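You operate a simulated robot arm through the tools that you are given. There is no shell and no other tool. Be economical: measure what you need, move in short steps, check, and stop when the job is done.

The job below is to be done with a simulated robot arm. You get a single attempt, and the scene is never put back.

JOB
Take the mesh disc from the top of the yellow table and leave it on the brown wooden board. Take the job block that says "Heat 2" from the top of the yellow table and put it on top of the parts box there. Take the core on the top of the dark table and put it away on the orange mat on the steel table. Press the white button two times. Take the grey coil on the top of the dark table and put it away on the top of the ledge. Take the blue tag on the top of the wide trolley and put it away on the oven bench. Take the yellow tag from the top of the wide trolley and put it on top of the grey bale there. Take the blue piece and leave it on top of the carton on the top of the wide trolley. Pull the left lid open. Any order will do.

The check looks at the end state, three seconds after you hand in, the way a careful person would. Anything else that was tipped, shoved, dropped, spilled or broken makes it a failure. Lids that push on must go on centred and level and be pressed home; caps that screw on are set level and turned clockwise until they are tight.

ROBOT AND FRAMES
A 7-joint arm with a vacuum gripper on a trunk, on a base that drives. Base frame: it is fixed to the floor where the robot stands at the start and does not move with it; the origin is under the middle of the robot, x ahead of it, y to its left, z up. Lengths are in mm, angles in rad, forces in N, time in s.
Its first joint turns from -2.897 to 2.897 rad. Places, roughly: blue piece (6x4x3 cm) [3300, -5300, 800]; blue tag [3250, -5000, 750]; carton [3250, -4750, 750]; core [3750, -3000, 750]; grey bale (15x9x6 cm) [3200, -4600, 800]; grey coil (7x6x5 cm) [3800, -3600, 800]; job block [750, 500, 750]; left lid [3300, -9000, 900]; mesh disc [500, 0, 750]; orange mat on the steel table (39x14 cm) [-1260, -3840, 860]; oven bench [5700, -3400, 800]; parts box [500, 0, 750]; top of the ledge (244x15 cm) [-680, -6680, 1180]; white button [4200, -2800, 800]; wooden board (15x15x1 cm) [500, 300, 800]; yellow tag [3250, -5000, 750]. Payload 1.06 kg.
Tool frame: the origin (TCP) lies in the middle of the cups' lips, and z points out of the cups. The gripper has 1 cup of 24 mm across, covering 24 by 24 mm (tool x, y); the bellows give 8 mm. With the vacuum on, a cup seals on a smooth face that it is pressed against (1 to 4 N); it does not hold porous or soft things. The pull reaches 23 N.
Orientation is that of the tool frame in the base frame, as a unit quaternion [x, y, z, w]. With the cups facing straight down, the tool's x points along the base's -x, its y along +y and its z along -z.

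CONTROLS
- The arm moves only by the tool send_rows. Its argument "series" is a list of rows, each a list of 3 entries, a list of its own where there are three numbers: the shift along the tool's x, y, z in units of 200 mm (1.0 is 200 mm), then the turn, a rotation vector about the tool's x, y, z in units of 60 degrees (1.0 is 60 degrees), then the vacuum: 1 switches it on, 0 off. In form: [[[dx, dy, dz], [ax, ay, az], vacuum], ...]. A call has 1 to 20 rows; each row is the pose to reach, as a shift and turn from the pose commanded when the call began, along the tool's axes at that moment. A call with a number of a shift or a turn outside -1 to 1 is refused whole. Each row takes 0.2 s and may step no farther than 50 mm and 0.15 rad from the row before; otherwise, or with a gripper value out of range, the whole call is refused. Where a pose cannot be reached the arm comes as near as it can. A force on the tool above 40 N (or 10 N above the force at the start of the call, whichever is more), or a blocked arm, ends the call early, and 0.2 s more pass. The pull builds up within a second once a cup has sealed. Time passes only in rows, and 0.2 s behind the last, so rows that repeat a pose give it time. It gives the time, the measured TCP pose, the force on the tool (base axes) and the pull of the vacuum at its end, in the units of the frame above (readings bear some noise), with the torque about the TCP (base axes, N m) and any sound that the robot's microphone picked up, and new pictures: "show" is both (left out), scene, wrist or none.
- Cameras (640 x 400 px; columns grow to the right, rows downward): "scene" is now at [167, 222.9, 1457.1]; the picture's right is [0.17, -0.99, 0.00], its down [-0.84, -0.15, -0.52] and it looks along [0.51, 0.09, -0.85] (base axes); focal length 290 px, centre (320, 200). "wrist" rides on the gripper at [78, 19, -96] in the tool frame; the picture's right is [-0.23, 0.97, 0.00], its down [-0.71, -0.17, -0.69] and it looks along [-0.67, -0.16, 0.73] (tool axes); focal length 243 px, centre (320, 200). There is no depth. A picture from a camera that has moved, and an enlarged one, comes with that camera's place and axes in the base frame and with its lens.
- roll_base(legs): drives the robot by 1 to 6 legs, each [ahead, left, turn to the left] in mm, mm and rad, along the robot's own axes; the way and the turn of a leg run together, so that a leg with both is an arc; at most 1500 mm and 3.142 rad a leg. The arm and the cameras ride along, it lands a little off, and it stops where it bumps. It gives what a move gives, and a new picture of the scene camera.
- turn_head(pan, tilt): turns the head with the scene camera to pan (to the left, within 2.094 rad either way) and tilt (down, from -0.506 to 1.204), counted from straight ahead of the robot. It gives what a move gives, and a new picture of the scene camera.
- zoom(camera, box): a new picture of the part [left, top, right, bottom] of that camera's present view, enlarged. The clock stands still meanwhile.
- job_done(): hands the job in; it is judged then, once.

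Work in short steps. Places have to be worked out from the pictures, the camera data and where the tool is seen: move nearer, look again, correct. Check each grasp and each placing, and mend what went wrong. You have 483 turns and 360 pictures in all, those below and enlarged ones among them. Switch the vacuum off and draw the arm clear of the work before you hand the job in, unless the task says otherwise; then end with one line.

The tools are called by a JSON object that holds its "api" and its "payload". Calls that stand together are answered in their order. send_rows: Moves the arm, as the interface text tells. Its arguments: {"type":"object","properties":{"series":{"type":"array","items":{"type":"array"}},"show":{"type":"string","enum":["both","scene","wrist","none"]}},"required":["series"]} The other tools are called the same way: roll_base (legs) drives the base; turn_head (pan, tilt) turns the head that bears the scene camera; zoom (camera, box) takes an enlarged picture of a part of a camera's view; job_done () hands the job in.

At the start:

```text
time: 0.0
ee_pos: [295.2, 339.9, 1066.1]
ee_rot: [0.002, 1.0, -0.001, 0.0]
wrist_force: [-0.7, -0.4, -0.1]
moment: [0.04, 0.01, 0.0]
pull: 0.0
robot x, y, heading: [1.6, 1.0, 0.0]
head pan, tilt: [0.246, 0.85]
```

scene: 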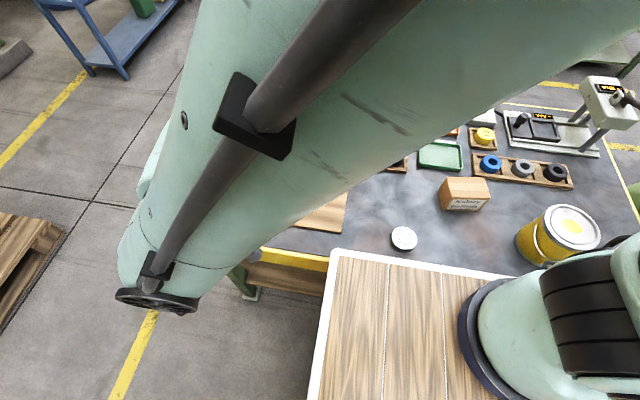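
wrist: 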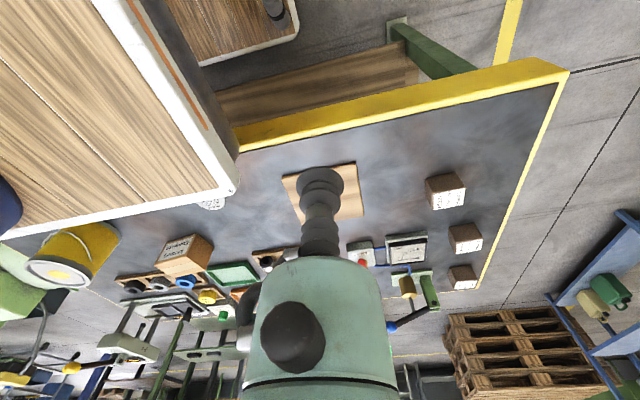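

I start by looking closer at the labels of the blocks and at the disc.

{"api": "zoom", "payload": {"camera": "wrist", "box": [400, 160, 500, 300]}}

{"api": "zoom", "payload": {"camera": "scene", "box": [360, 70, 640, 270]}}

```text
2.86 times, centred on (450, 230) of wrist
camera zoom: at [217.4, 358.0, 1161.5], right [0.24, 0.97, 0.0], down [0.71, -0.17, 0.69], along [0.67, -0.16, -0.73], focal length 693 px, centre (-51, 114)
```

zoom: 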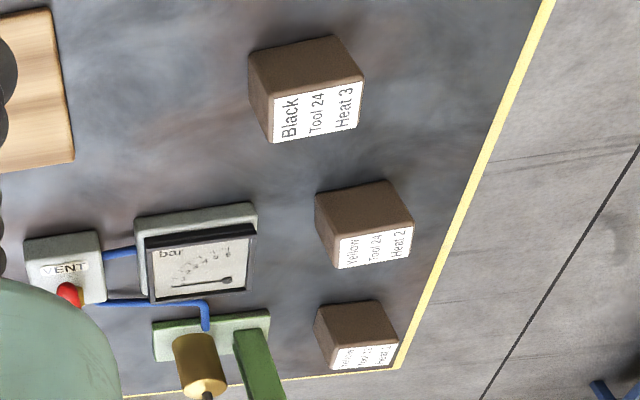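

```text
2.00 times, centred on (500, 170) of scene
camera zoom: at [167.0, 222.9, 1457.1], right [0.17, -0.99, 0.0], down [-0.84, -0.15, -0.52], along [0.51, 0.09, -0.85], focal length 580 px, centre (-40, 260)
```

zoom: 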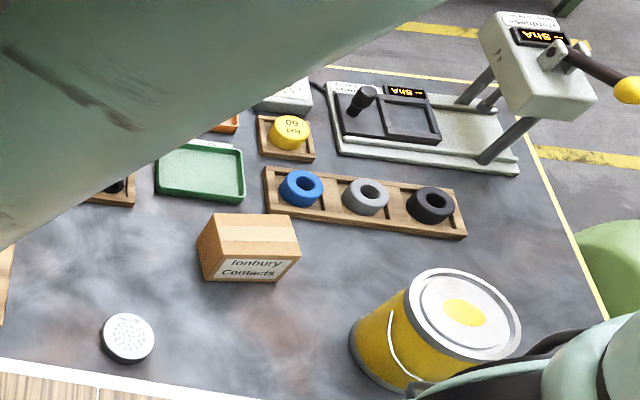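

Middle block reads "Heat 2". I look around with the head to understand the surroundings.

{"api": "turn_head", "payload": {"pan": -0.5, "tilt": 0.7}}

{"api": "turn_head", "payload": {"pan": 1.3, "tilt": 0.6}}

{"api": "turn_head", "payload": {"pan": -1.57, "tilt": 0.4}}

```text
time: 1.1
ee_pos: [296.3, 339.8, 1064.2]
ee_rot: [0.001, 1.0, 0.0, 0.0]
wrist_force: [-0.8, 0.6, 0.9]
moment: [-0.03, -0.02, -0.01]
pull: 0.0
robot x, y, heading: [-5.4, 0.8, 0.001]
head pan, tilt: [-0.499, 0.7]
camera scene: at [174.6, 170.5, 1482.3], right [-0.48, -0.88, 0.0], down [-0.57, 0.31, -0.76], along [0.67, -0.37, -0.64], focal length 290 px, centre (320, 200)
```

scene: 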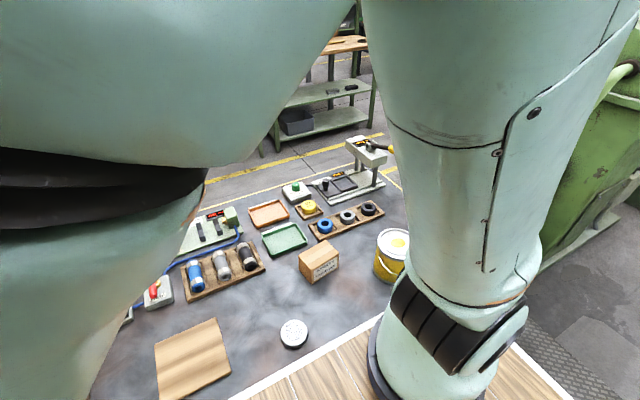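

```text
time: 2.9
ee_pos: [296.0, 339.7, 1065.4]
ee_rot: [0.002, 1.0, 0.0, 0.0]
wrist_force: [-1.3, 0.4, -0.5]
moment: [0.0, -0.01, 0.01]
pull: 0.2
robot x, y, heading: [-1.1, -0.5, 0.0]
head pan, tilt: [1.3, 0.6]
camera scene: at [123.6, 296.3, 1490.9], right [0.96, -0.27, 0.0], down [-0.15, -0.54, -0.83], along [0.22, 0.79, -0.56], focal length 290 px, centre (320, 200)
```

scene: 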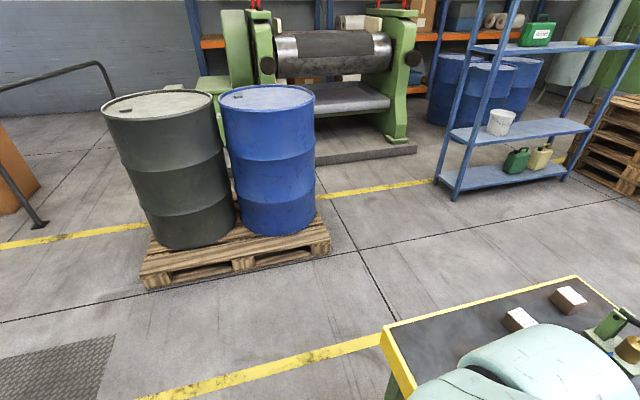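

```text
time: 5.4
ee_pos: [296.5, 339.7, 1064.6]
ee_rot: [0.002, 1.0, -0.001, 0.0]
wrist_force: [-0.2, -0.6, -0.1]
moment: [0.03, 0.0, -0.02]
pull: 0.0
robot x, y, heading: [2.6, -1.2, -0.001]
head pan, tilt: [-1.571, 0.4]
camera scene: at [100.0, 118.5, 1509.1], right [-1.0, 0.0, 0.0], down [0.0, 0.39, -0.92], along [0.0, -0.92, -0.39], focal length 290 px, centre (320, 200)
```

scene: 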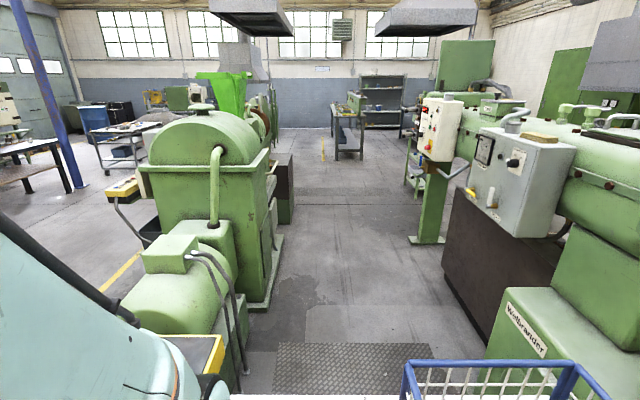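

The wooden deck is the robot's own cart. I drive 270 mm left, so that the block, disc, board and box are all within reach.

{"api": "roll_base", "payload": {"legs": [[0, 270, 0]]}}

{"api": "turn_head", "payload": {"pan": 0.5, "tilt": 0.75}}

{"api": "zoom", "payload": {"camera": "wrist", "box": [0, 0, 640, 400]}}

```text
time: 7.3
ee_pos: [296.0, 612.6, 1066.0]
ee_rot: [0.0, 1.0, 0.0, 0.0]
wrist_force: [-0.4, -0.1, -0.6]
moment: [0.0, -0.02, 0.02]
pull: 0.1
robot x, y, heading: [-0.9, 274.8, -0.005]
head pan, tilt: [-1.571, 0.4]
camera scene: at [99.8, 390.3, 1509.1], right [-1.0, 0.0, 0.0], down [0.0, 0.39, -0.92], along [0.0, -0.92, -0.39], focal length 290 px, centre (320, 200)
```

scene: 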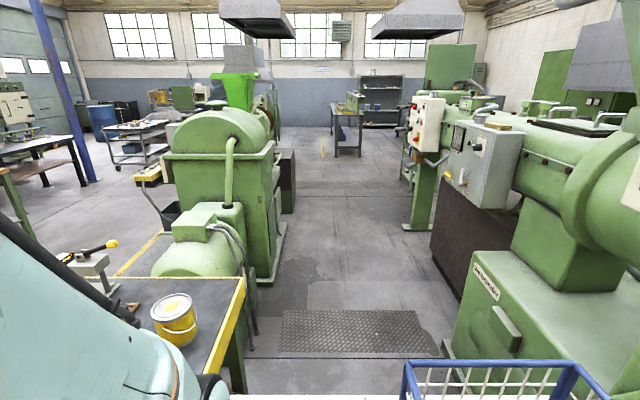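

```text
time: 9.3
ee_pos: [297.8, 610.5, 1064.6]
ee_rot: [0.003, 1.0, 0.0, 0.001]
wrist_force: [0.4, 1.2, -0.5]
moment: [0.0, -0.04, 0.01]
pull: 0.0
robot x, y, heading: [-3.4, 268.0, -0.002]
head pan, tilt: [0.499, 0.75]
camera scene: at [185.5, 488.3, 1484.6], right [0.06, -1.0, 0.0], down [-0.62, -0.04, -0.78], along [0.78, 0.05, -0.62], focal length 290 px, centre (320, 200)
```

scene: 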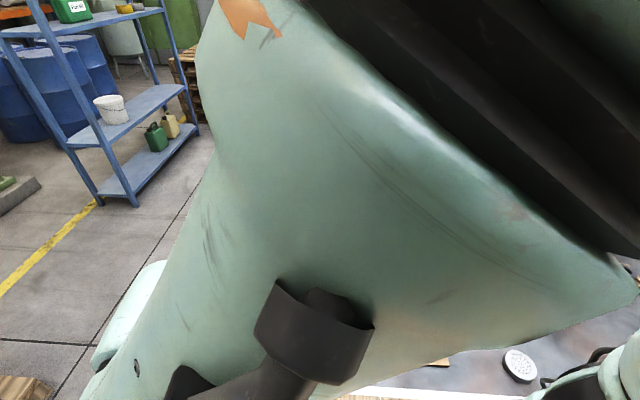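

```text
1.00 times, centred on (320, 200) of wrist (not enlarged: the box is as wide or as high as the picture)
camera zoom: at [219.3, 629.9, 1161.2], right [0.24, 0.97, 0.0], down [0.71, -0.18, 0.69], along [0.67, -0.17, -0.73], focal length 243 px, centre (320, 200)
```

zoom: 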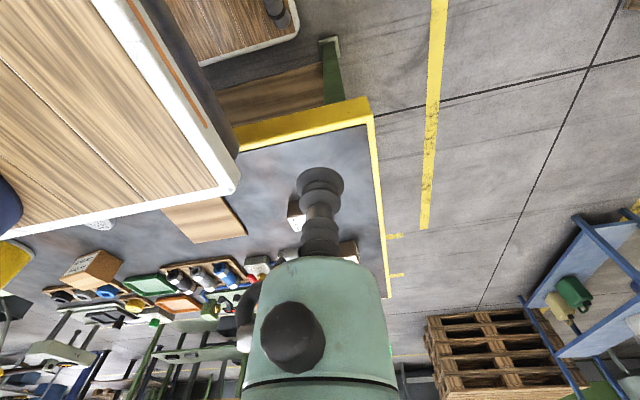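

Now move the tool forward toward the block at roughly (786, 602).

{"api": "send_rows", "payload": {"series": [[[-0.2, 0, 0], [0, 0, 0], 0], [[-0.4, 0, 0], [0, 0, 0], 0], [[-0.6, 0, 0], [0, 0, 0], 0], [[-0.8, 0, 0], [0, 0, 0], 0], [[-1, 0, 0], [0, 0, 0], 0], [[-1, 0, 0], [0, 0, 0], 0]], "show": "wrist"}}

```text
time: 10.7
ee_pos: [496.6, 611.0, 1066.3]
ee_rot: [0.001, 1.0, -0.001, 0.0]
wrist_force: [-0.1, 0.7, 0.5]
moment: [0.0, -0.01, 0.02]
pull: 0.1
robot x, y, heading: [4.1, 270.4, -0.003]
head pan, tilt: [0.499, 0.75]
camera wrist: at [416.7, 628.9, 1162.2], right [0.24, 0.97, 0.0], down [0.71, -0.17, 0.69], along [0.67, -0.16, -0.73], focal length 243 px, centre (320, 200)
```

wrist: 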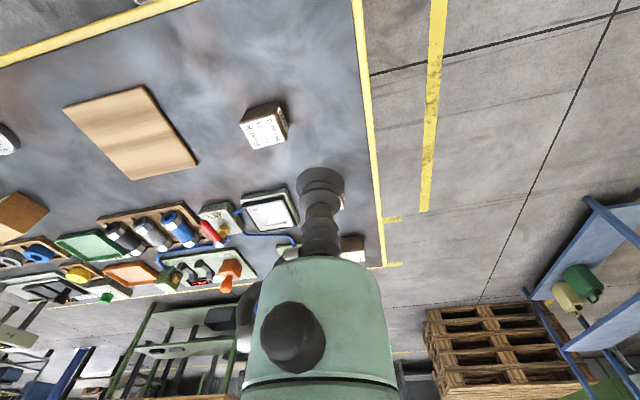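

{"api": "send_rows", "payload": {"series": [[[-0.2, 0, 0], [0, 0, 0], 0], [[-0.4, 0, 0], [0, 0, 0], 0], [[-0.6, 0, 0], [0, 0, 0], 0], [[-0.8, 0, 0], [0, 0, 0], 0], [[-1, 0, 0], [0, 0, 0], 0], [[-1, 0, 0], [0, 0, 0], 0]], "show": "both"}}

```text
time: 12.1
ee_pos: [696.4, 611.4, 1065.4]
ee_rot: [0.001, 1.0, 0.0, 0.001]
wrist_force: [0.3, -0.6, 0.4]
moment: [0.02, 0.0, 0.0]
pull: 0.1
robot x, y, heading: [-0.5, 271.8, 0.003]
head pan, tilt: [0.499, 0.75]
camera scene: at [172.4, 522.6, 1478.0], right [0.48, -0.88, 0.0], down [-0.6, -0.33, -0.73], along [0.64, 0.35, -0.68], focal length 290 px, centre (320, 200)
camera wrist: at [616.7, 630.3, 1161.7], right [0.24, 0.97, 0.0], down [0.71, -0.17, 0.69], along [0.67, -0.16, -0.73], focal length 243 px, centre (320, 200)
```

scene: 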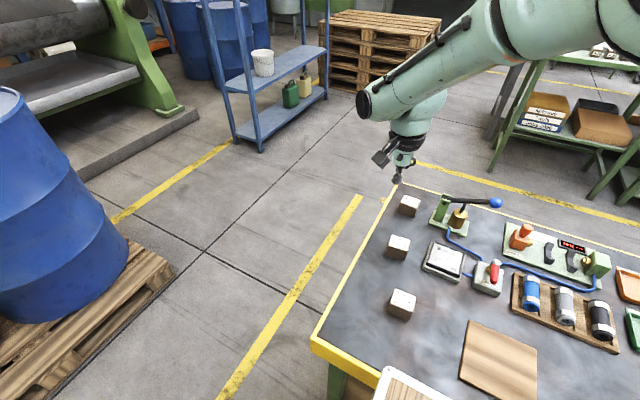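
wrist: 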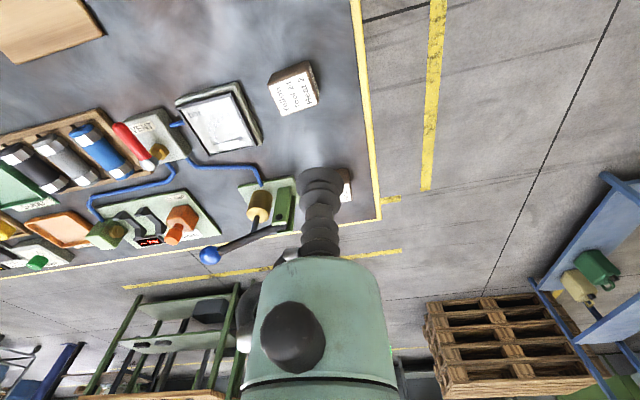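

The Heat 2 block lies near (716, 572), top about z 860. I go over it and down partway.

{"api": "send_rows", "payload": {"series": [[[-0.05, -0.1, 0.15], [0, 0, 0], 0], [[-0.1, -0.2, 0.35], [0, 0, 0], 0], [[-0.1, -0.2, 0.55], [0, 0, 0], 0], [[-0.1, -0.2, 0.75], [0, 0, 0], 0], [[-0.1, -0.2, 0.75], [0, 0, 0], 0]], "show": "both"}}

{"api": "zoom", "payload": {"camera": "scene", "box": [340, 160, 500, 260]}}

```text
time: 13.3
ee_pos: [714.6, 570.8, 914.4]
ee_rot: [0.001, 1.0, 0.0, 0.0]
wrist_force: [-0.8, 0.4, -0.9]
moment: [-0.02, 0.01, -0.02]
pull: 0.1
robot x, y, heading: [2.5, 270.7, 0.001]
head pan, tilt: [0.499, 0.75]
camera scene: at [172.5, 522.6, 1478.0], right [0.48, -0.88, 0.0], down [-0.6, -0.33, -0.73], along [0.64, 0.35, -0.68], focal length 290 px, centre (320, 200)
camera wrist: at [636.4, 589.3, 1010.4], right [0.24, 0.97, 0.0], down [0.71, -0.17, 0.69], along [0.67, -0.16, -0.73], focal length 243 px, centre (320, 200)
```

scene: 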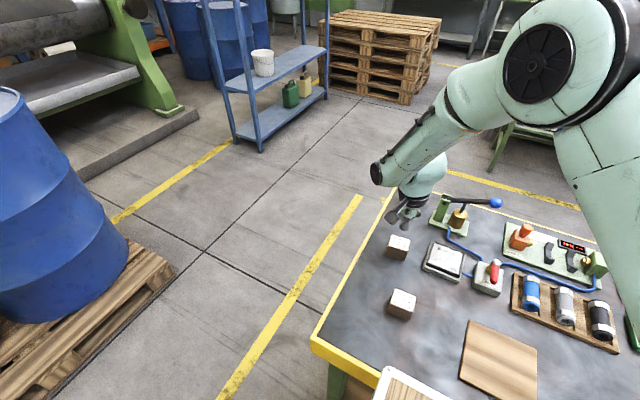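
wrist: 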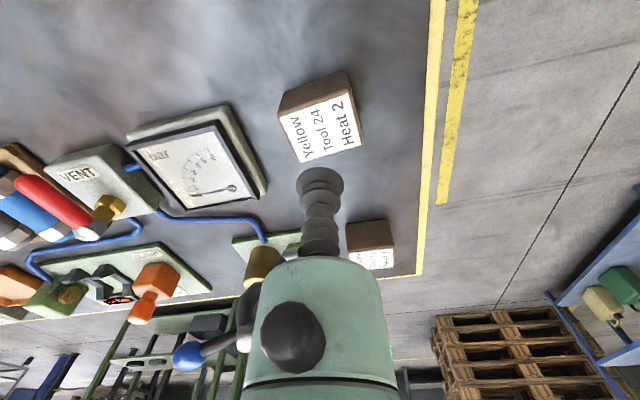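

```text
4.00 times, centred on (420, 210) of scene
camera zoom: at [172.5, 522.6, 1478.0], right [0.48, -0.88, 0.0], down [-0.6, -0.33, -0.73], along [0.64, 0.35, -0.68], focal length 1159 px, centre (-80, 160)
```

zoom: 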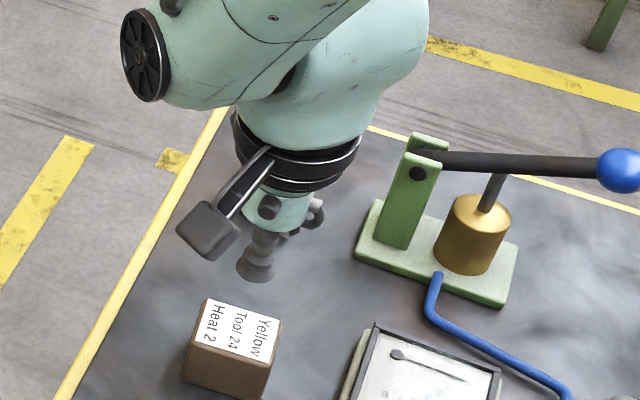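

Block top computed at (725, 570.5, 836). I move over the centre and descend to just above with vacuum on.

{"api": "send_rows", "payload": {"series": [[[-0.05, 0, 0.15], [0, 0, 0], 1], [[-0.05, 0, 0.3], [0, 0, 0], 1], [[-0.05, 0, 0.35], [0, 0, 0], 1], [[-0.05, 0, 0.375], [0, 0, 0], 1], [[-0.05, 0, 0.39], [0, 0, 0], 1], [[-0.05, 0, 0.39], [0, 0, 0], 1]], "show": "both"}}

```text
time: 14.7
ee_pos: [725.7, 571.0, 837.8]
ee_rot: [0.001, 1.0, 0.0, 0.001]
wrist_force: [-0.7, -0.7, 15.2]
moment: [0.01, 0.02, -0.01]
pull: 23.1
robot x, y, heading: [3.7, 270.0, -0.002]
head pan, tilt: [0.499, 0.75]
camera scene: at [171.9, 522.3, 1478.1], right [0.48, -0.88, 0.0], down [-0.6, -0.33, -0.73], along [0.64, 0.35, -0.68], focal length 290 px, centre (320, 200)
camera wrist: at [646.7, 589.1, 934.3], right [0.24, 0.97, 0.0], down [0.71, -0.17, 0.69], along [0.67, -0.16, -0.73], focal length 243 px, centre (320, 200)
```

scene: 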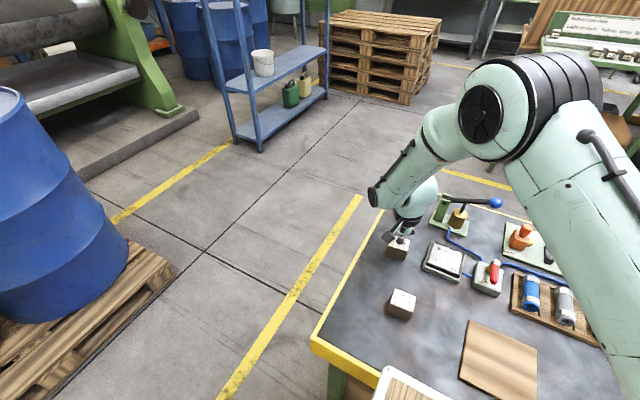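
wrist: 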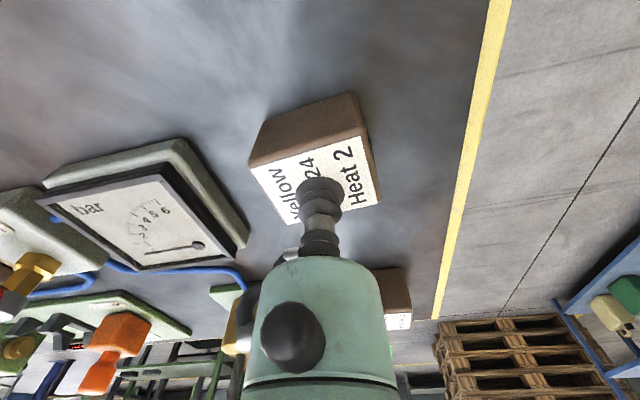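

Sealed with 23 N pull. Lift straight up.

{"api": "send_rows", "payload": {"series": [[[0, 0, -0.15], [0, 0, 0], 1], [[0, 0, -0.35], [0, 0, 0], 1], [[0, 0, -0.6], [0, 0, 0], 1], [[0, 0, -0.85], [0, 0, 0], 1], [[0, 0, -0.9], [0, 0, 0], 1]], "show": "none"}}

{"api": "turn_head", "payload": {"pan": -0.1, "tilt": 0.8}}

```text
time: 15.9
ee_pos: [725.9, 569.4, 1018.2]
ee_rot: [0.001, 1.0, 0.001, -0.001]
wrist_force: [-0.4, 0.7, -1.2]
moment: [0.0, 0.01, 0.0]
pull: 23.3
robot x, y, heading: [-0.2, 273.1, 0.001]
head pan, tilt: [0.499, 0.75]
```

```text
time: 16.9
ee_pos: [726.7, 570.9, 1017.5]
ee_rot: [0.001, 1.0, 0.0, 0.0]
wrist_force: [-0.8, 0.3, -0.7]
moment: [-0.05, -0.01, -0.03]
pull: 23.0
robot x, y, heading: [-1.7, 271.8, -0.002]
head pan, tilt: [-0.099, 0.799]
camera scene: at [180.0, 475.0, 1474.0], right [-0.1, -1.0, 0.0], down [-0.71, 0.07, -0.7], along [0.69, -0.07, -0.72], focal length 290 px, centre (320, 200)
```

scene: 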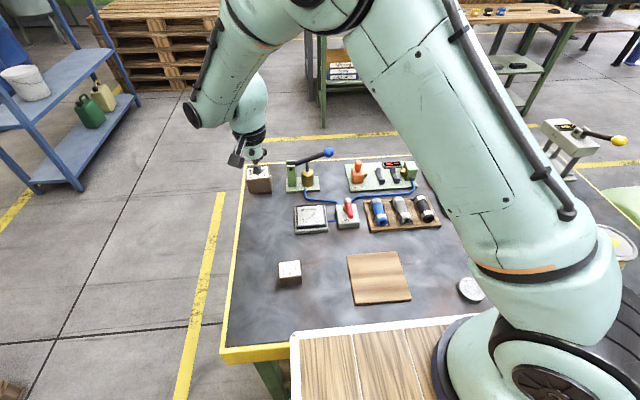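

Carry it in -y toward the parts box (near (610,-65)).

{"api": "send_rows", "payload": {"series": [[[0.04, -0.2, 0], [0, 0, 0], 1], [[0.08, -0.4, 0], [0, 0, 0], 1], [[0.12, -0.6, 0], [0, 0, 0], 1], [[0.16, -0.8, 0], [0, 0, 0], 1], [[0.2, -1, 0], [0, 0, 0], 1]], "show": "none"}}

{"api": "send_rows", "payload": {"series": [[[0.04, -0.2, 0], [0, 0, 0], 1], [[0.08, -0.4, 0], [0, 0, 0], 1], [[0.12, -0.6, 0], [0, 0, 0], 1], [[0.16, -0.8, 0], [0, 0, 0], 1], [[0.2, -1, 0], [0, 0, 0], 1], [[0.2, -1, 0], [0, 0, 0], 1]], "show": "both"}}

```text
time: 18.1
ee_pos: [684.3, 369.5, 1017.9]
ee_rot: [0.0, 1.0, 0.0, 0.0]
wrist_force: [0.0, 0.6, -1.1]
moment: [0.0, 0.03, -0.03]
pull: 22.7
robot x, y, heading: [3.4, 277.5, 0.002]
head pan, tilt: [-0.099, 0.799]
```

```text
time: 19.5
ee_pos: [644.0, 169.8, 1016.3]
ee_rot: [0.001, 1.0, 0.0, 0.0]
wrist_force: [0.2, 0.8, -1.3]
moment: [0.0, -0.02, 0.0]
pull: 23.1
robot x, y, heading: [-1.2, 274.1, -0.001]
head pan, tilt: [-0.099, 0.799]
camera scene: at [180.0, 474.9, 1474.0], right [-0.1, -1.0, 0.0], down [-0.71, 0.07, -0.7], along [0.69, -0.07, -0.72], focal length 290 px, centre (320, 200)
camera wrist: at [565.8, 188.4, 1112.6], right [0.24, 0.97, 0.0], down [0.71, -0.17, 0.69], along [0.67, -0.16, -0.73], focal length 243 px, centre (320, 200)
```

scene: 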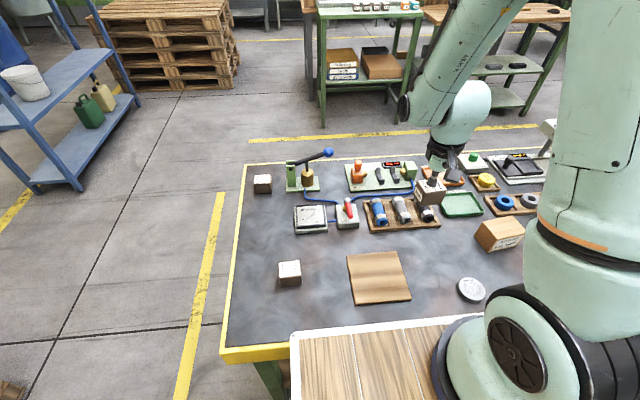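
wrist: 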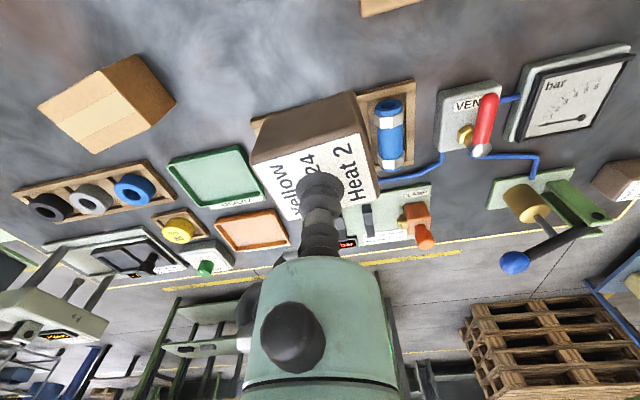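

Box top about (620,-80,835). Continue there, staying high.

{"api": "send_rows", "payload": {"series": [[[0.02, -0.2, 0], [0, 0, 0], 1], [[0.04, -0.4, 0], [0, 0, 0], 1], [[0.06, -0.6, 0], [0, 0, 0], 1], [[0.1, -0.8, 0], [0, 0, 0], 1], [[0.2, -0.95, 0], [0, 0, 0], 1], [[0.4, -0.95, 0], [0, 0, 0], 1], [[0.4, -0.95, 0], [0, 0, 0], 1]], "show": "both"}}

```text
time: 21.1
ee_pos: [565.1, -19.3, 1016.8]
ee_rot: [0.0, 1.0, 0.0, 0.0]
wrist_force: [-0.5, -1.0, -1.2]
moment: [-0.01, 0.02, 0.02]
pull: 23.1
robot x, y, heading: [0.3, 270.5, -0.0]
head pan, tilt: [-0.099, 0.799]
camera scene: at [180.1, 474.8, 1474.0], right [-0.1, -1.0, 0.0], down [-0.71, 0.07, -0.7], along [0.69, -0.07, -0.72], focal length 290 px, centre (320, 200)
camera wrist: at [485.6, -1.3, 1113.6], right [0.24, 0.97, 0.0], down [0.71, -0.17, 0.69], along [0.67, -0.16, -0.73], focal length 243 px, centre (320, 200)
```

scene: 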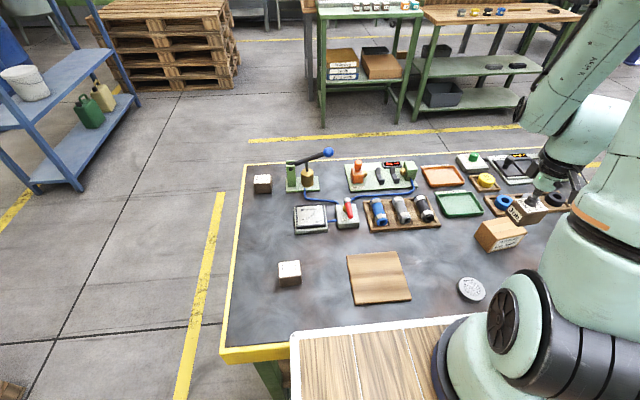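
wrist: 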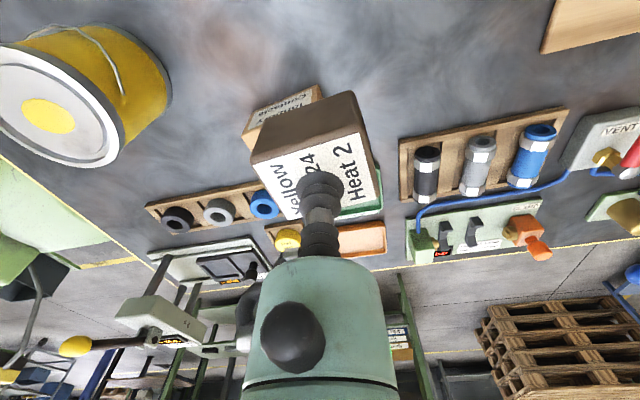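

I zoom to locate the box's top corners precisely.

{"api": "zoom", "payload": {"camera": "scene", "box": [440, 150, 600, 250]}}

```text
4.00 times, centred on (520, 200) of scene
camera zoom: at [180.1, 474.8, 1474.0], right [-0.1, -1.0, 0.0], down [-0.71, 0.07, -0.7], along [0.69, -0.07, -0.72], focal length 1159 px, centre (-480, 200)
```

zoom: 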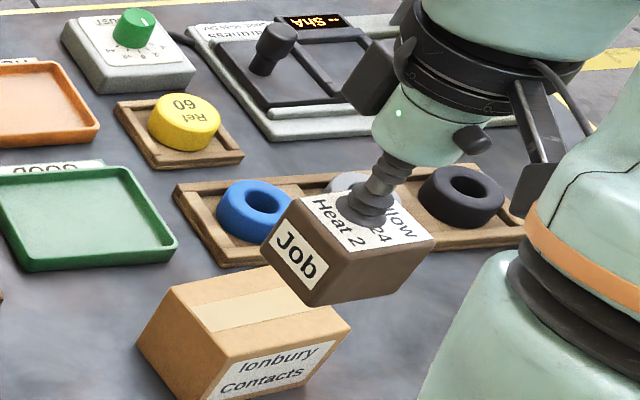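

Box top centre is at (618,-69,860). Move above it and descend to TCP z≈930.

{"api": "send_rows", "payload": {"series": [[[-0.13, -0.12, 0], [0, 0, 0], 1], [[-0.265, -0.25, 0], [0, 0, 0], 1], [[-0.265, -0.25, 0.15], [0, 0, 0], 1], [[-0.265, -0.25, 0.3], [0, 0, 0], 1], [[-0.265, -0.25, 0.42], [0, 0, 0], 1], [[-0.265, -0.25, 0.42], [0, 0, 0], 1]], "show": "wrist"}}

{"api": "zoom", "payload": {"camera": "scene", "box": [440, 150, 600, 250]}}

```text
time: 22.5
ee_pos: [617.2, -69.1, 933.5]
ee_rot: [0.001, 1.0, 0.0, 0.0]
wrist_force: [0.3, 0.1, -0.9]
moment: [0.01, -0.02, 0.0]
pull: 23.2
robot x, y, heading: [3.5, 272.2, 0.001]
head pan, tilt: [-0.099, 0.799]
camera wrist: at [538.2, -50.7, 1029.5], right [0.24, 0.97, 0.0], down [0.71, -0.17, 0.69], along [0.67, -0.16, -0.73], focal length 243 px, centre (320, 200)
```

wrist: 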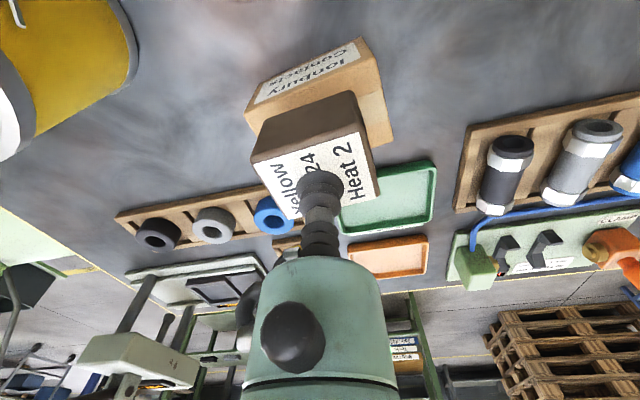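

```text
4.00 times, centred on (520, 200) of scene
camera zoom: at [180.0, 474.9, 1474.0], right [-0.1, -1.0, 0.0], down [-0.71, 0.07, -0.7], along [0.69, -0.07, -0.72], focal length 1159 px, centre (-480, 200)
```

zoom: 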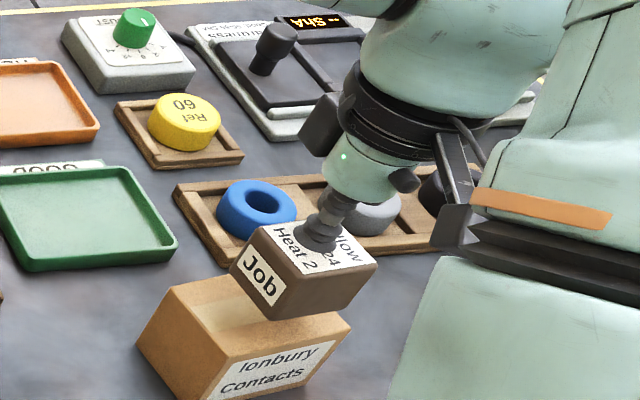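

Aligned over the box. Lower carefully.

{"api": "send_rows", "payload": {"series": [[[0, 0, 0.05], [0, 0, 0], 1], [[0, 0, 0.08], [0, 0, 0], 1], [[0, 0, 0.1], [0, 0, 0], 1], [[0, 0, 0.1], [0, 0, 0], 1]], "show": "none"}}

{"api": "zoom", "payload": {"camera": "scene", "box": [440, 150, 600, 250]}}

```text
time: 23.5
ee_pos: [617.0, -70.0, 912.8]
ee_rot: [0.001, 1.0, -0.001, 0.0]
wrist_force: [-0.1, 0.3, 0.0]
moment: [-0.03, 0.0, -0.04]
pull: 23.0
robot x, y, heading: [2.0, 270.6, 0.002]
head pan, tilt: [-0.099, 0.799]
```

```text
4.00 times, centred on (520, 200) of scene
camera zoom: at [180.0, 474.8, 1474.0], right [-0.1, -1.0, 0.0], down [-0.71, 0.07, -0.7], along [0.69, -0.07, -0.72], focal length 1159 px, centre (-480, 200)
```

zoom: 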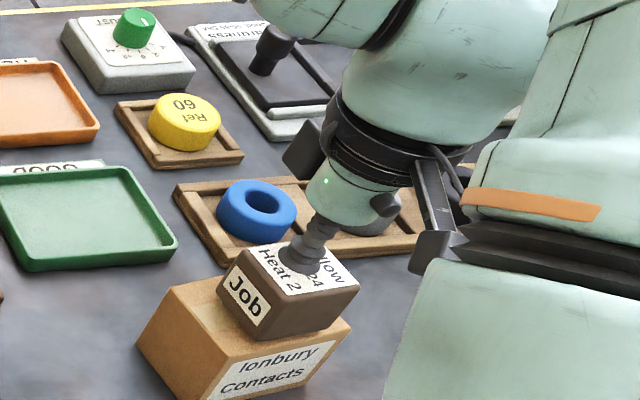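

{"api": "send_rows", "payload": {"series": [[[0, 0, 0.01], [0, 0, 0], 1], [[0, 0, 0.02], [0, 0, 0], 1], [[0, 0, 0.02], [0, 0, 0], 1]], "show": "none"}}

```text
time: 24.3
ee_pos: [618.2, -69.5, 907.9]
ee_rot: [0.001, 1.0, 0.001, 0.0]
wrist_force: [-0.4, -0.3, -1.0]
moment: [0.0, -0.01, -0.01]
pull: 22.6
robot x, y, heading: [-2.9, 267.0, 0.003]
head pan, tilt: [-0.099, 0.799]
```

{"api": "send_rows", "payload": {"series": [[[0, 0, 0.01], [0, 0, 0], 1], [[0, 0, 0.02], [0, 0, 0], 1], [[0, 0, 0.02], [0, 0, 0], 1]], "show": "none"}}

{"api": "zoom", "payload": {"camera": "scene", "box": [440, 150, 600, 250]}}

```text
time: 25.1
ee_pos: [617.4, -68.6, 906.1]
ee_rot: [0.001, 1.0, 0.0, 0.001]
wrist_force: [0.7, -0.5, 11.9]
moment: [-0.02, 0.02, 0.01]
pull: 22.9
robot x, y, heading: [0.3, 269.7, 0.003]
head pan, tilt: [-0.099, 0.799]
```

```text
4.00 times, centred on (520, 200) of scene
camera zoom: at [179.6, 475.1, 1474.1], right [-0.1, -1.0, 0.0], down [-0.71, 0.07, -0.7], along [0.69, -0.07, -0.72], focal length 1159 px, centre (-480, 200)
```

zoom: 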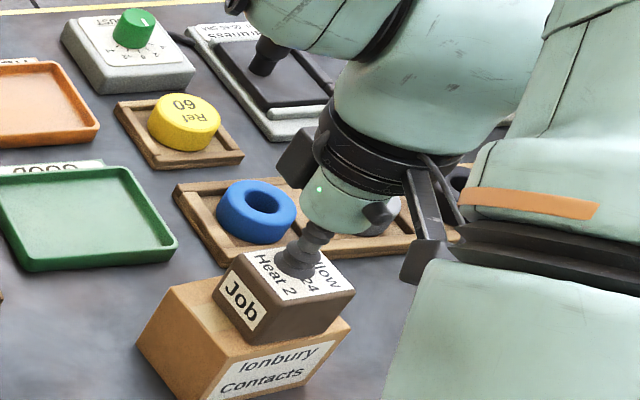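

Contact. Release and lift slowly.

{"api": "send_rows", "payload": {"series": [[[0, 0, -0.01], [0, 0, 0], 0], [[0, 0, -0.01], [0, 0, 0], 0], [[0, 0, -0.01], [0, 0, 0], 0], [[0, 0, -0.01], [0, 0, 0], 0], [[0, 0, -0.05], [0, 0, 0], 0], [[0, 0, -0.2], [0, 0, 0], 0], [[0, 0, -0.4], [0, 0, 0], 0], [[0, 0, -0.6], [0, 0, 0], 0]], "show": "wrist"}}

{"api": "zoom", "payload": {"camera": "scene", "box": [320, 180, 640, 380]}}

```text
time: 26.9
ee_pos: [618.6, -69.3, 1025.8]
ee_rot: [0.0, 1.0, 0.0, 0.0]
wrist_force: [0.1, 0.6, 0.4]
moment: [0.01, 0.0, 0.0]
pull: 0.0
robot x, y, heading: [-0.4, 270.9, -0.001]
head pan, tilt: [-0.099, 0.799]
camera wrist: at [538.7, -51.2, 1121.4], right [0.24, 0.97, 0.0], down [0.71, -0.17, 0.69], along [0.67, -0.16, -0.73], focal length 243 px, centre (320, 200)
```

wrist: 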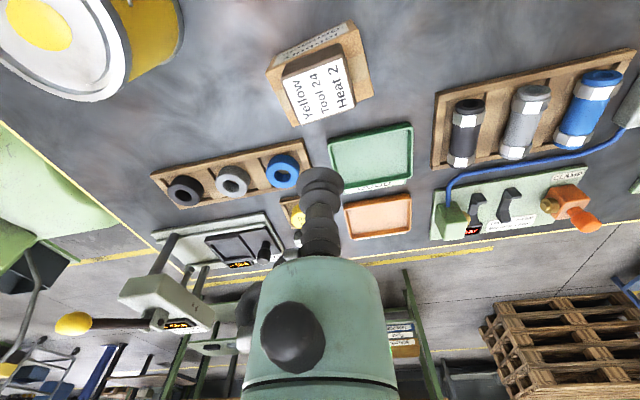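

```text
2.00 times, centred on (480, 280) of scene
camera zoom: at [180.4, 474.6, 1474.0], right [-0.1, -1.0, 0.0], down [-0.71, 0.07, -0.7], along [0.69, -0.07, -0.72], focal length 580 px, centre (0, 40)
```

zoom: 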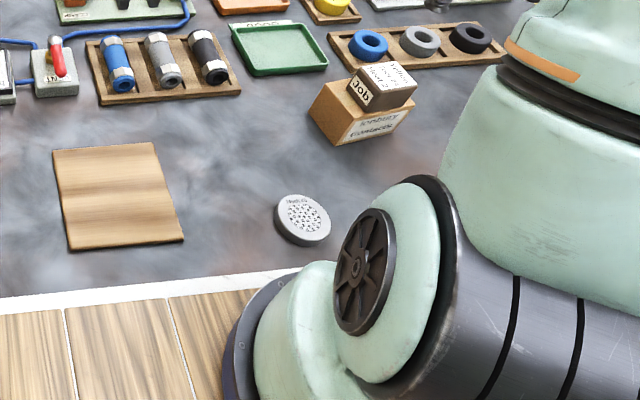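

The block sits on the box. Next, a closer look at the disc for a smooth spot away from the holes.

{"api": "send_rows", "payload": {"series": [[[0.2, 0.1, 0], [0, 0, 0], 0], [[0.4, 0.25, 0], [0, 0, 0], 0], [[0.6, 0.4, 0], [0, 0, 0], 0], [[0.75, 0.55, 0], [0, 0, 0], 0], [[0.9, 0.7, 0.1], [0, 0, 0], 0], [[0.9, 0.7, 0.3], [0, 0, 0], 0], [[0.9, 0.7, 0.3], [0, 0, 0], 0]], "show": "wrist"}}

```text
time: 28.5
ee_pos: [463.1, 75.9, 976.0]
ee_rot: [-0.001, 0.999, 0.026, 0.047]
wrist_force: [-0.9, -1.2, -0.1]
moment: [0.15, -0.11, -0.02]
pull: 0.1
out of reach, approached as far as the arm can: row 5, 6, 7
robot x, y, heading: [1.2, 272.7, 0.003]
head pan, tilt: [-0.099, 0.799]
camera wrist: at [375.6, 89.8, 1065.5], right [0.23, 0.97, 0.07], down [0.64, -0.21, 0.74], along [0.73, -0.12, -0.67], focal length 243 px, centre (320, 200)
```

wrist: 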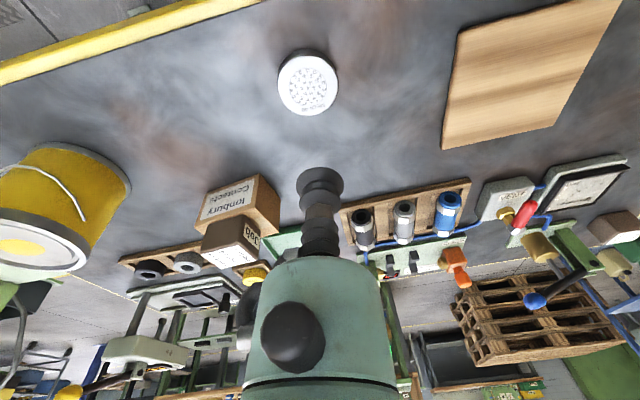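

{"api": "zoom", "payload": {"camera": "wrist", "box": [268, 42, 348, 122]}}

```text
5.00 times, centred on (308, 82) of wrist
camera zoom: at [375.6, 89.8, 1065.5], right [0.23, 0.97, 0.07], down [0.64, -0.21, 0.74], along [0.73, -0.12, -0.67], focal length 1213 px, centre (380, 790)
```

zoom: 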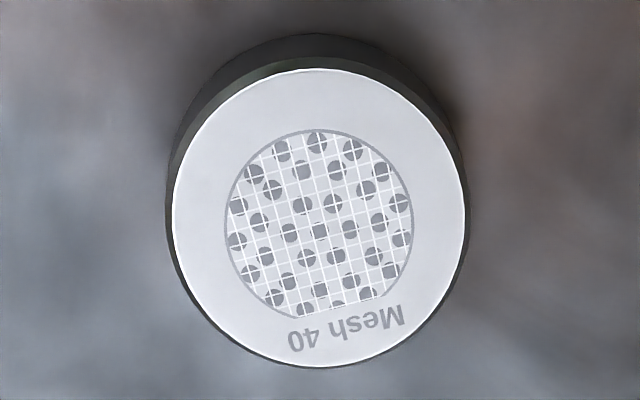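

Disc ~60 mm wide at about (476,73), mesh in the centre with a ~12 mm solid rim. The pose was too close in, so I back the base 120 mm for comfort.

{"api": "roll_base", "payload": {"legs": [[-120, 0, 0]]}}

{"api": "send_rows", "payload": {"series": [[[-0.15, 0, -0.1], [0, 0, 0], 0], [[-0.3, 0, -0.1], [0, 0, 0], 0], [[-0.3, 0, -0.1], [0, 0, 0], 0]], "show": "wrist"}}

```text
time: 29.8
ee_pos: [323.4, 65.6, 965.3]
ee_rot: [0.002, 1.0, -0.001, -0.001]
wrist_force: [-0.2, 0.1, 0.2]
moment: [-0.01, -0.01, 0.03]
pull: 0.1
robot x, y, heading: [-122.4, 272.1, 0.001]
head pan, tilt: [-0.099, 0.799]
camera scene: at [58.6, 474.7, 1474.0], right [-0.1, -1.0, 0.0], down [-0.71, 0.07, -0.7], along [0.69, -0.07, -0.72], focal length 290 px, centre (320, 200)
```

scene: 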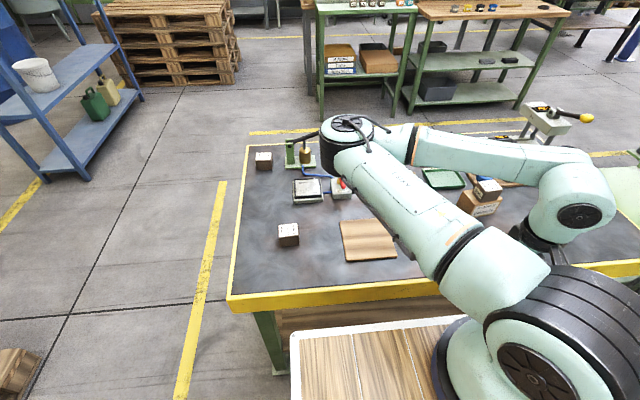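

```text
time: 30.6
ee_pos: [382.9, 66.3, 986.6]
ee_rot: [0.001, 1.0, 0.001, 0.0]
wrist_force: [-0.5, -0.3, 1.2]
moment: [0.01, 0.0, 0.01]
pull: 0.2
robot x, y, heading: [-120.5, 271.3, -0.001]
head pan, tilt: [-0.099, 0.799]
camera wrist: at [304.5, 84.4, 1082.1], right [0.24, 0.97, 0.0], down [0.71, -0.17, 0.68], along [0.67, -0.16, -0.73], focal length 243 px, centre (320, 200)
```

wrist: 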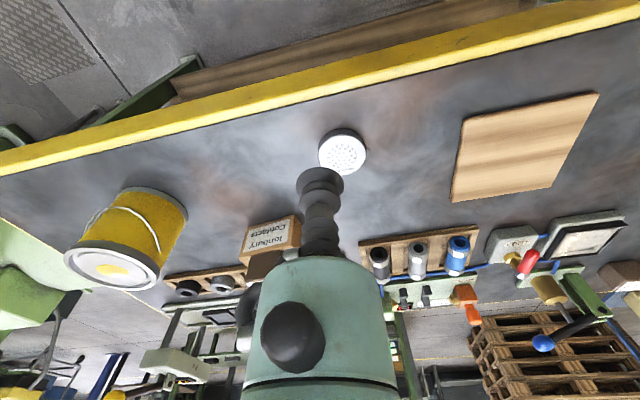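

Disc at (475,73). Approach to a low observing pose slightly behind it.

{"api": "send_rows", "payload": {"series": [[[-0.15, 0.02, 0.15], [0, 0, 0], 0], [[-0.3, 0.03, 0.35], [0, 0, 0], 0], [[-0.45, 0.035, 0.55], [0, 0, 0], 0], [[-0.45, 0.035, 0.65], [0, 0, 0], 0], [[-0.45, 0.035, 0.65], [0, 0, 0], 0]], "show": "wrist"}}

```text
time: 31.8
ee_pos: [473.5, 71.9, 855.7]
ee_rot: [0.003, 1.0, -0.001, 0.0]
wrist_force: [-0.5, 0.8, -0.4]
moment: [0.0, 0.0, -0.02]
pull: 0.0
robot x, y, heading: [-119.3, 270.9, 0.0]
head pan, tilt: [-0.099, 0.799]
camera wrist: at [394.4, 90.9, 951.0], right [0.24, 0.97, 0.0], down [0.71, -0.17, 0.68], along [0.67, -0.16, -0.73], focal length 243 px, centre (320, 200)
```

wrist: 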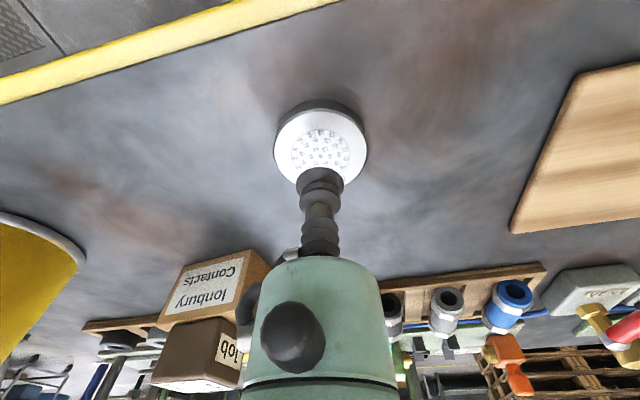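

Try first at the centre, gently, to find the top height and whether it seals.

{"api": "send_rows", "payload": {"series": [[[-0.01, 0, 0.1], [0, 0, 0], 1], [[-0.01, 0, 0.16], [0, 0, 0], 1], [[-0.01, 0, 0.18], [0, 0, 0], 1], [[-0.01, 0, 0.19], [0, 0, 0], 1], [[-0.01, 0, 0.19], [0, 0, 0], 1], [[-0.01, 0, 0.19], [0, 0, 0], 1]], "show": "wrist"}}

```text
time: 33.1
ee_pos: [475.6, 73.0, 817.3]
ee_rot: [0.0, 1.0, 0.0, 0.0]
wrist_force: [-0.1, -0.4, 0.1]
moment: [0.0, 0.01, 0.01]
pull: 22.9
robot x, y, heading: [-122.7, 270.5, -0.0]
head pan, tilt: [-0.099, 0.799]
camera wrist: at [396.5, 90.8, 913.6], right [0.24, 0.97, 0.0], down [0.71, -0.17, 0.68], along [0.66, -0.16, -0.73], focal length 243 px, centre (320, 200)
```

wrist: 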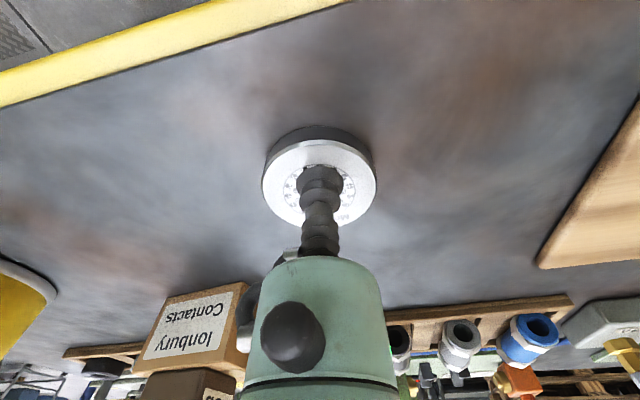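

It seals with 22.9 N. Lift and carry toward the board (centre ≈(539,292)).

{"api": "send_rows", "payload": {"series": [[[0, 0, -0.05], [0, 0, 0], 1], [[0, 0, -0.2], [0, 0, 0], 1], [[0, 0, -0.4], [0, 0, 0], 1], [[-0.1, 0.15, -0.5], [0, 0, 0], 1], [[-0.15, 0.35, -0.5], [0, 0, 0], 1], [[-0.2, 0.55, -0.5], [0, 0, 0], 1], [[-0.2, 0.55, -0.5], [0, 0, 0], 1]], "show": "both"}}

```text
time: 34.8
ee_pos: [515.2, 182.3, 918.8]
ee_rot: [0.001, 1.0, 0.0, 0.0]
wrist_force: [0.7, -0.4, -2.6]
moment: [0.03, 0.0, -0.01]
pull: 22.8
robot x, y, heading: [-120.5, 271.6, -0.0]
head pan, tilt: [-0.099, 0.799]
camera scene: at [58.7, 474.7, 1474.0], right [-0.1, -1.0, 0.0], down [-0.71, 0.07, -0.7], along [0.69, -0.07, -0.72], focal length 290 px, centre (320, 200)
camera wrist: at [437.3, 200.9, 1014.4], right [0.24, 0.97, 0.0], down [0.71, -0.17, 0.68], along [0.66, -0.16, -0.73], focal length 243 px, centre (320, 200)
```

scene: 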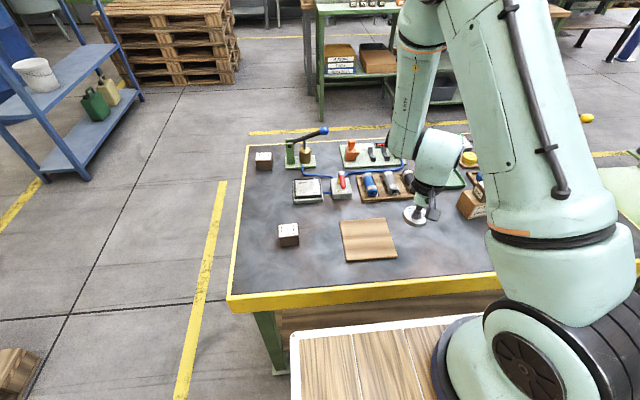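
wrist: 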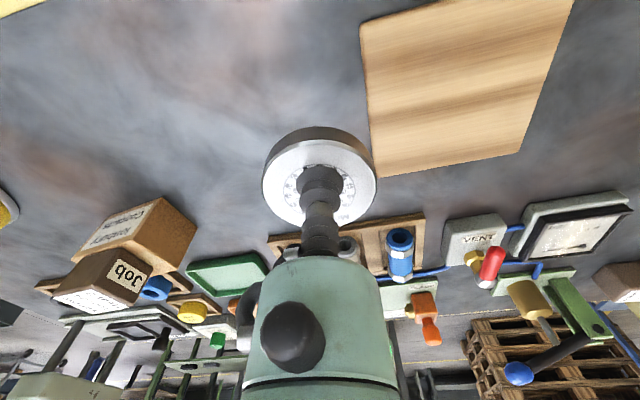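

Board spans x 468–608, y 221–362. Move to (538,292) and descend to z≈838.

{"api": "send_rows", "payload": {"series": [[[-0.05, 0.2, 0], [0, 0, 0], 1], [[-0.1, 0.4, 0], [0, 0, 0], 1], [[-0.115, 0.55, 0], [0, 0, 0], 1], [[-0.115, 0.55, 0.2], [0, 0, 0], 1], [[-0.115, 0.55, 0.4], [0, 0, 0], 1], [[-0.115, 0.55, 0.4], [0, 0, 0], 1]], "show": "wrist"}}

```text
time: 36.1
ee_pos: [538.9, 292.6, 837.6]
ee_rot: [0.002, 1.0, 0.001, 0.0]
wrist_force: [0.2, -0.8, -3.2]
moment: [0.04, 0.01, -0.04]
pull: 22.9
robot x, y, heading: [-122.3, 270.1, 0.003]
head pan, tilt: [-0.099, 0.799]
camera wrist: at [460.0, 311.0, 933.6], right [0.24, 0.97, 0.0], down [0.71, -0.17, 0.68], along [0.66, -0.16, -0.73], focal length 243 px, centre (320, 200)
```

wrist: 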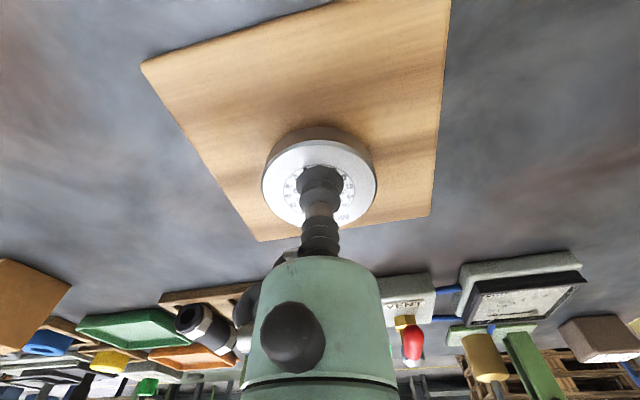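

{"api": "send_rows", "payload": {"series": [[[0, 0, 0.02], [0, 0, 0], 1], [[0, 0, 0.035], [0, 0, 0], 1], [[0, 0, 0.045], [0, 0, 0], 1], [[0, 0, 0.045], [0, 0, 0], 1]], "show": "none"}}

```text
time: 37.1
ee_pos: [539.9, 293.6, 829.2]
ee_rot: [0.001, 1.0, 0.001, -0.001]
wrist_force: [0.2, 0.1, -3.1]
moment: [0.0, -0.02, 0.0]
pull: 22.9
robot x, y, heading: [-121.4, 276.2, 0.001]
head pan, tilt: [-0.099, 0.799]
```

{"api": "send_rows", "payload": {"series": [[[0, 0, 0.01], [0, 0, 0], 1], [[0, 0, 0.02], [0, 0, 0], 1], [[0, 0, 0.02], [0, 0, 0], 1]], "show": "none"}}

```text
time: 38.0
ee_pos: [538.5, 293.2, 825.3]
ee_rot: [0.001, 1.0, 0.0, 0.0]
wrist_force: [-0.7, 0.9, 9.2]
moment: [-0.01, -0.03, 0.0]
pull: 22.5
robot x, y, heading: [-121.6, 272.1, -0.005]
head pan, tilt: [-0.099, 0.799]
```

Contact at 825. Release and rise.

{"api": "send_rows", "payload": {"series": [[[0, 0, -0.01], [0, 0, 0], 0], [[0, 0, -0.01], [0, 0, 0], 0], [[0, 0, -0.01], [0, 0, 0], 0], [[0, 0, -0.01], [0, 0, 0], 0], [[0, 0, -0.1], [0, 0, 0], 0], [[0, 0, -0.3], [0, 0, 0], 0], [[0, 0, -0.5], [0, 0, 0], 0], [[0, 0, -0.7], [0, 0, 0], 0], [[0, 0, -0.9], [0, 0, 0], 0]], "show": "wrist"}}

{"api": "turn_head", "payload": {"pan": -1.0, "tilt": 0.3}}

```text
time: 40.0
ee_pos: [538.9, 292.8, 1005.7]
ee_rot: [0.001, 1.0, 0.0, -0.001]
wrist_force: [0.5, -0.3, 0.6]
moment: [-0.01, 0.01, 0.0]
pull: 0.1
robot x, y, heading: [-119.9, 270.5, -0.001]
head pan, tilt: [-0.099, 0.799]
camera wrist: at [460.6, 311.1, 1100.5], right [0.24, 0.97, 0.0], down [0.71, -0.17, 0.68], along [0.66, -0.16, -0.73], focal length 243 px, centre (320, 200)
```

wrist: 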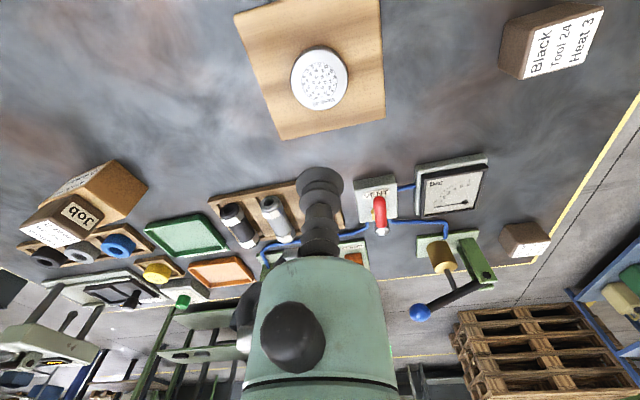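

```text
time: 41.1
ee_pos: [539.2, 292.2, 1004.6]
ee_rot: [0.001, 1.0, 0.0, 0.0]
wrist_force: [0.3, 0.7, -0.3]
moment: [-0.01, 0.01, 0.02]
pull: 0.1
robot x, y, heading: [-122.4, 271.5, -0.003]
head pan, tilt: [-1.0, 0.3]
camera scene: at [28.9, 404.2, 1518.3], right [-0.84, -0.54, 0.0], down [-0.16, 0.25, -0.96], along [0.52, -0.8, -0.3], focal length 290 px, centre (320, 200)
```

scene: 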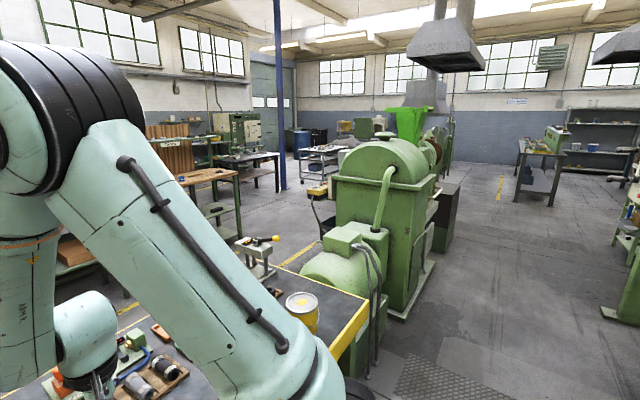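

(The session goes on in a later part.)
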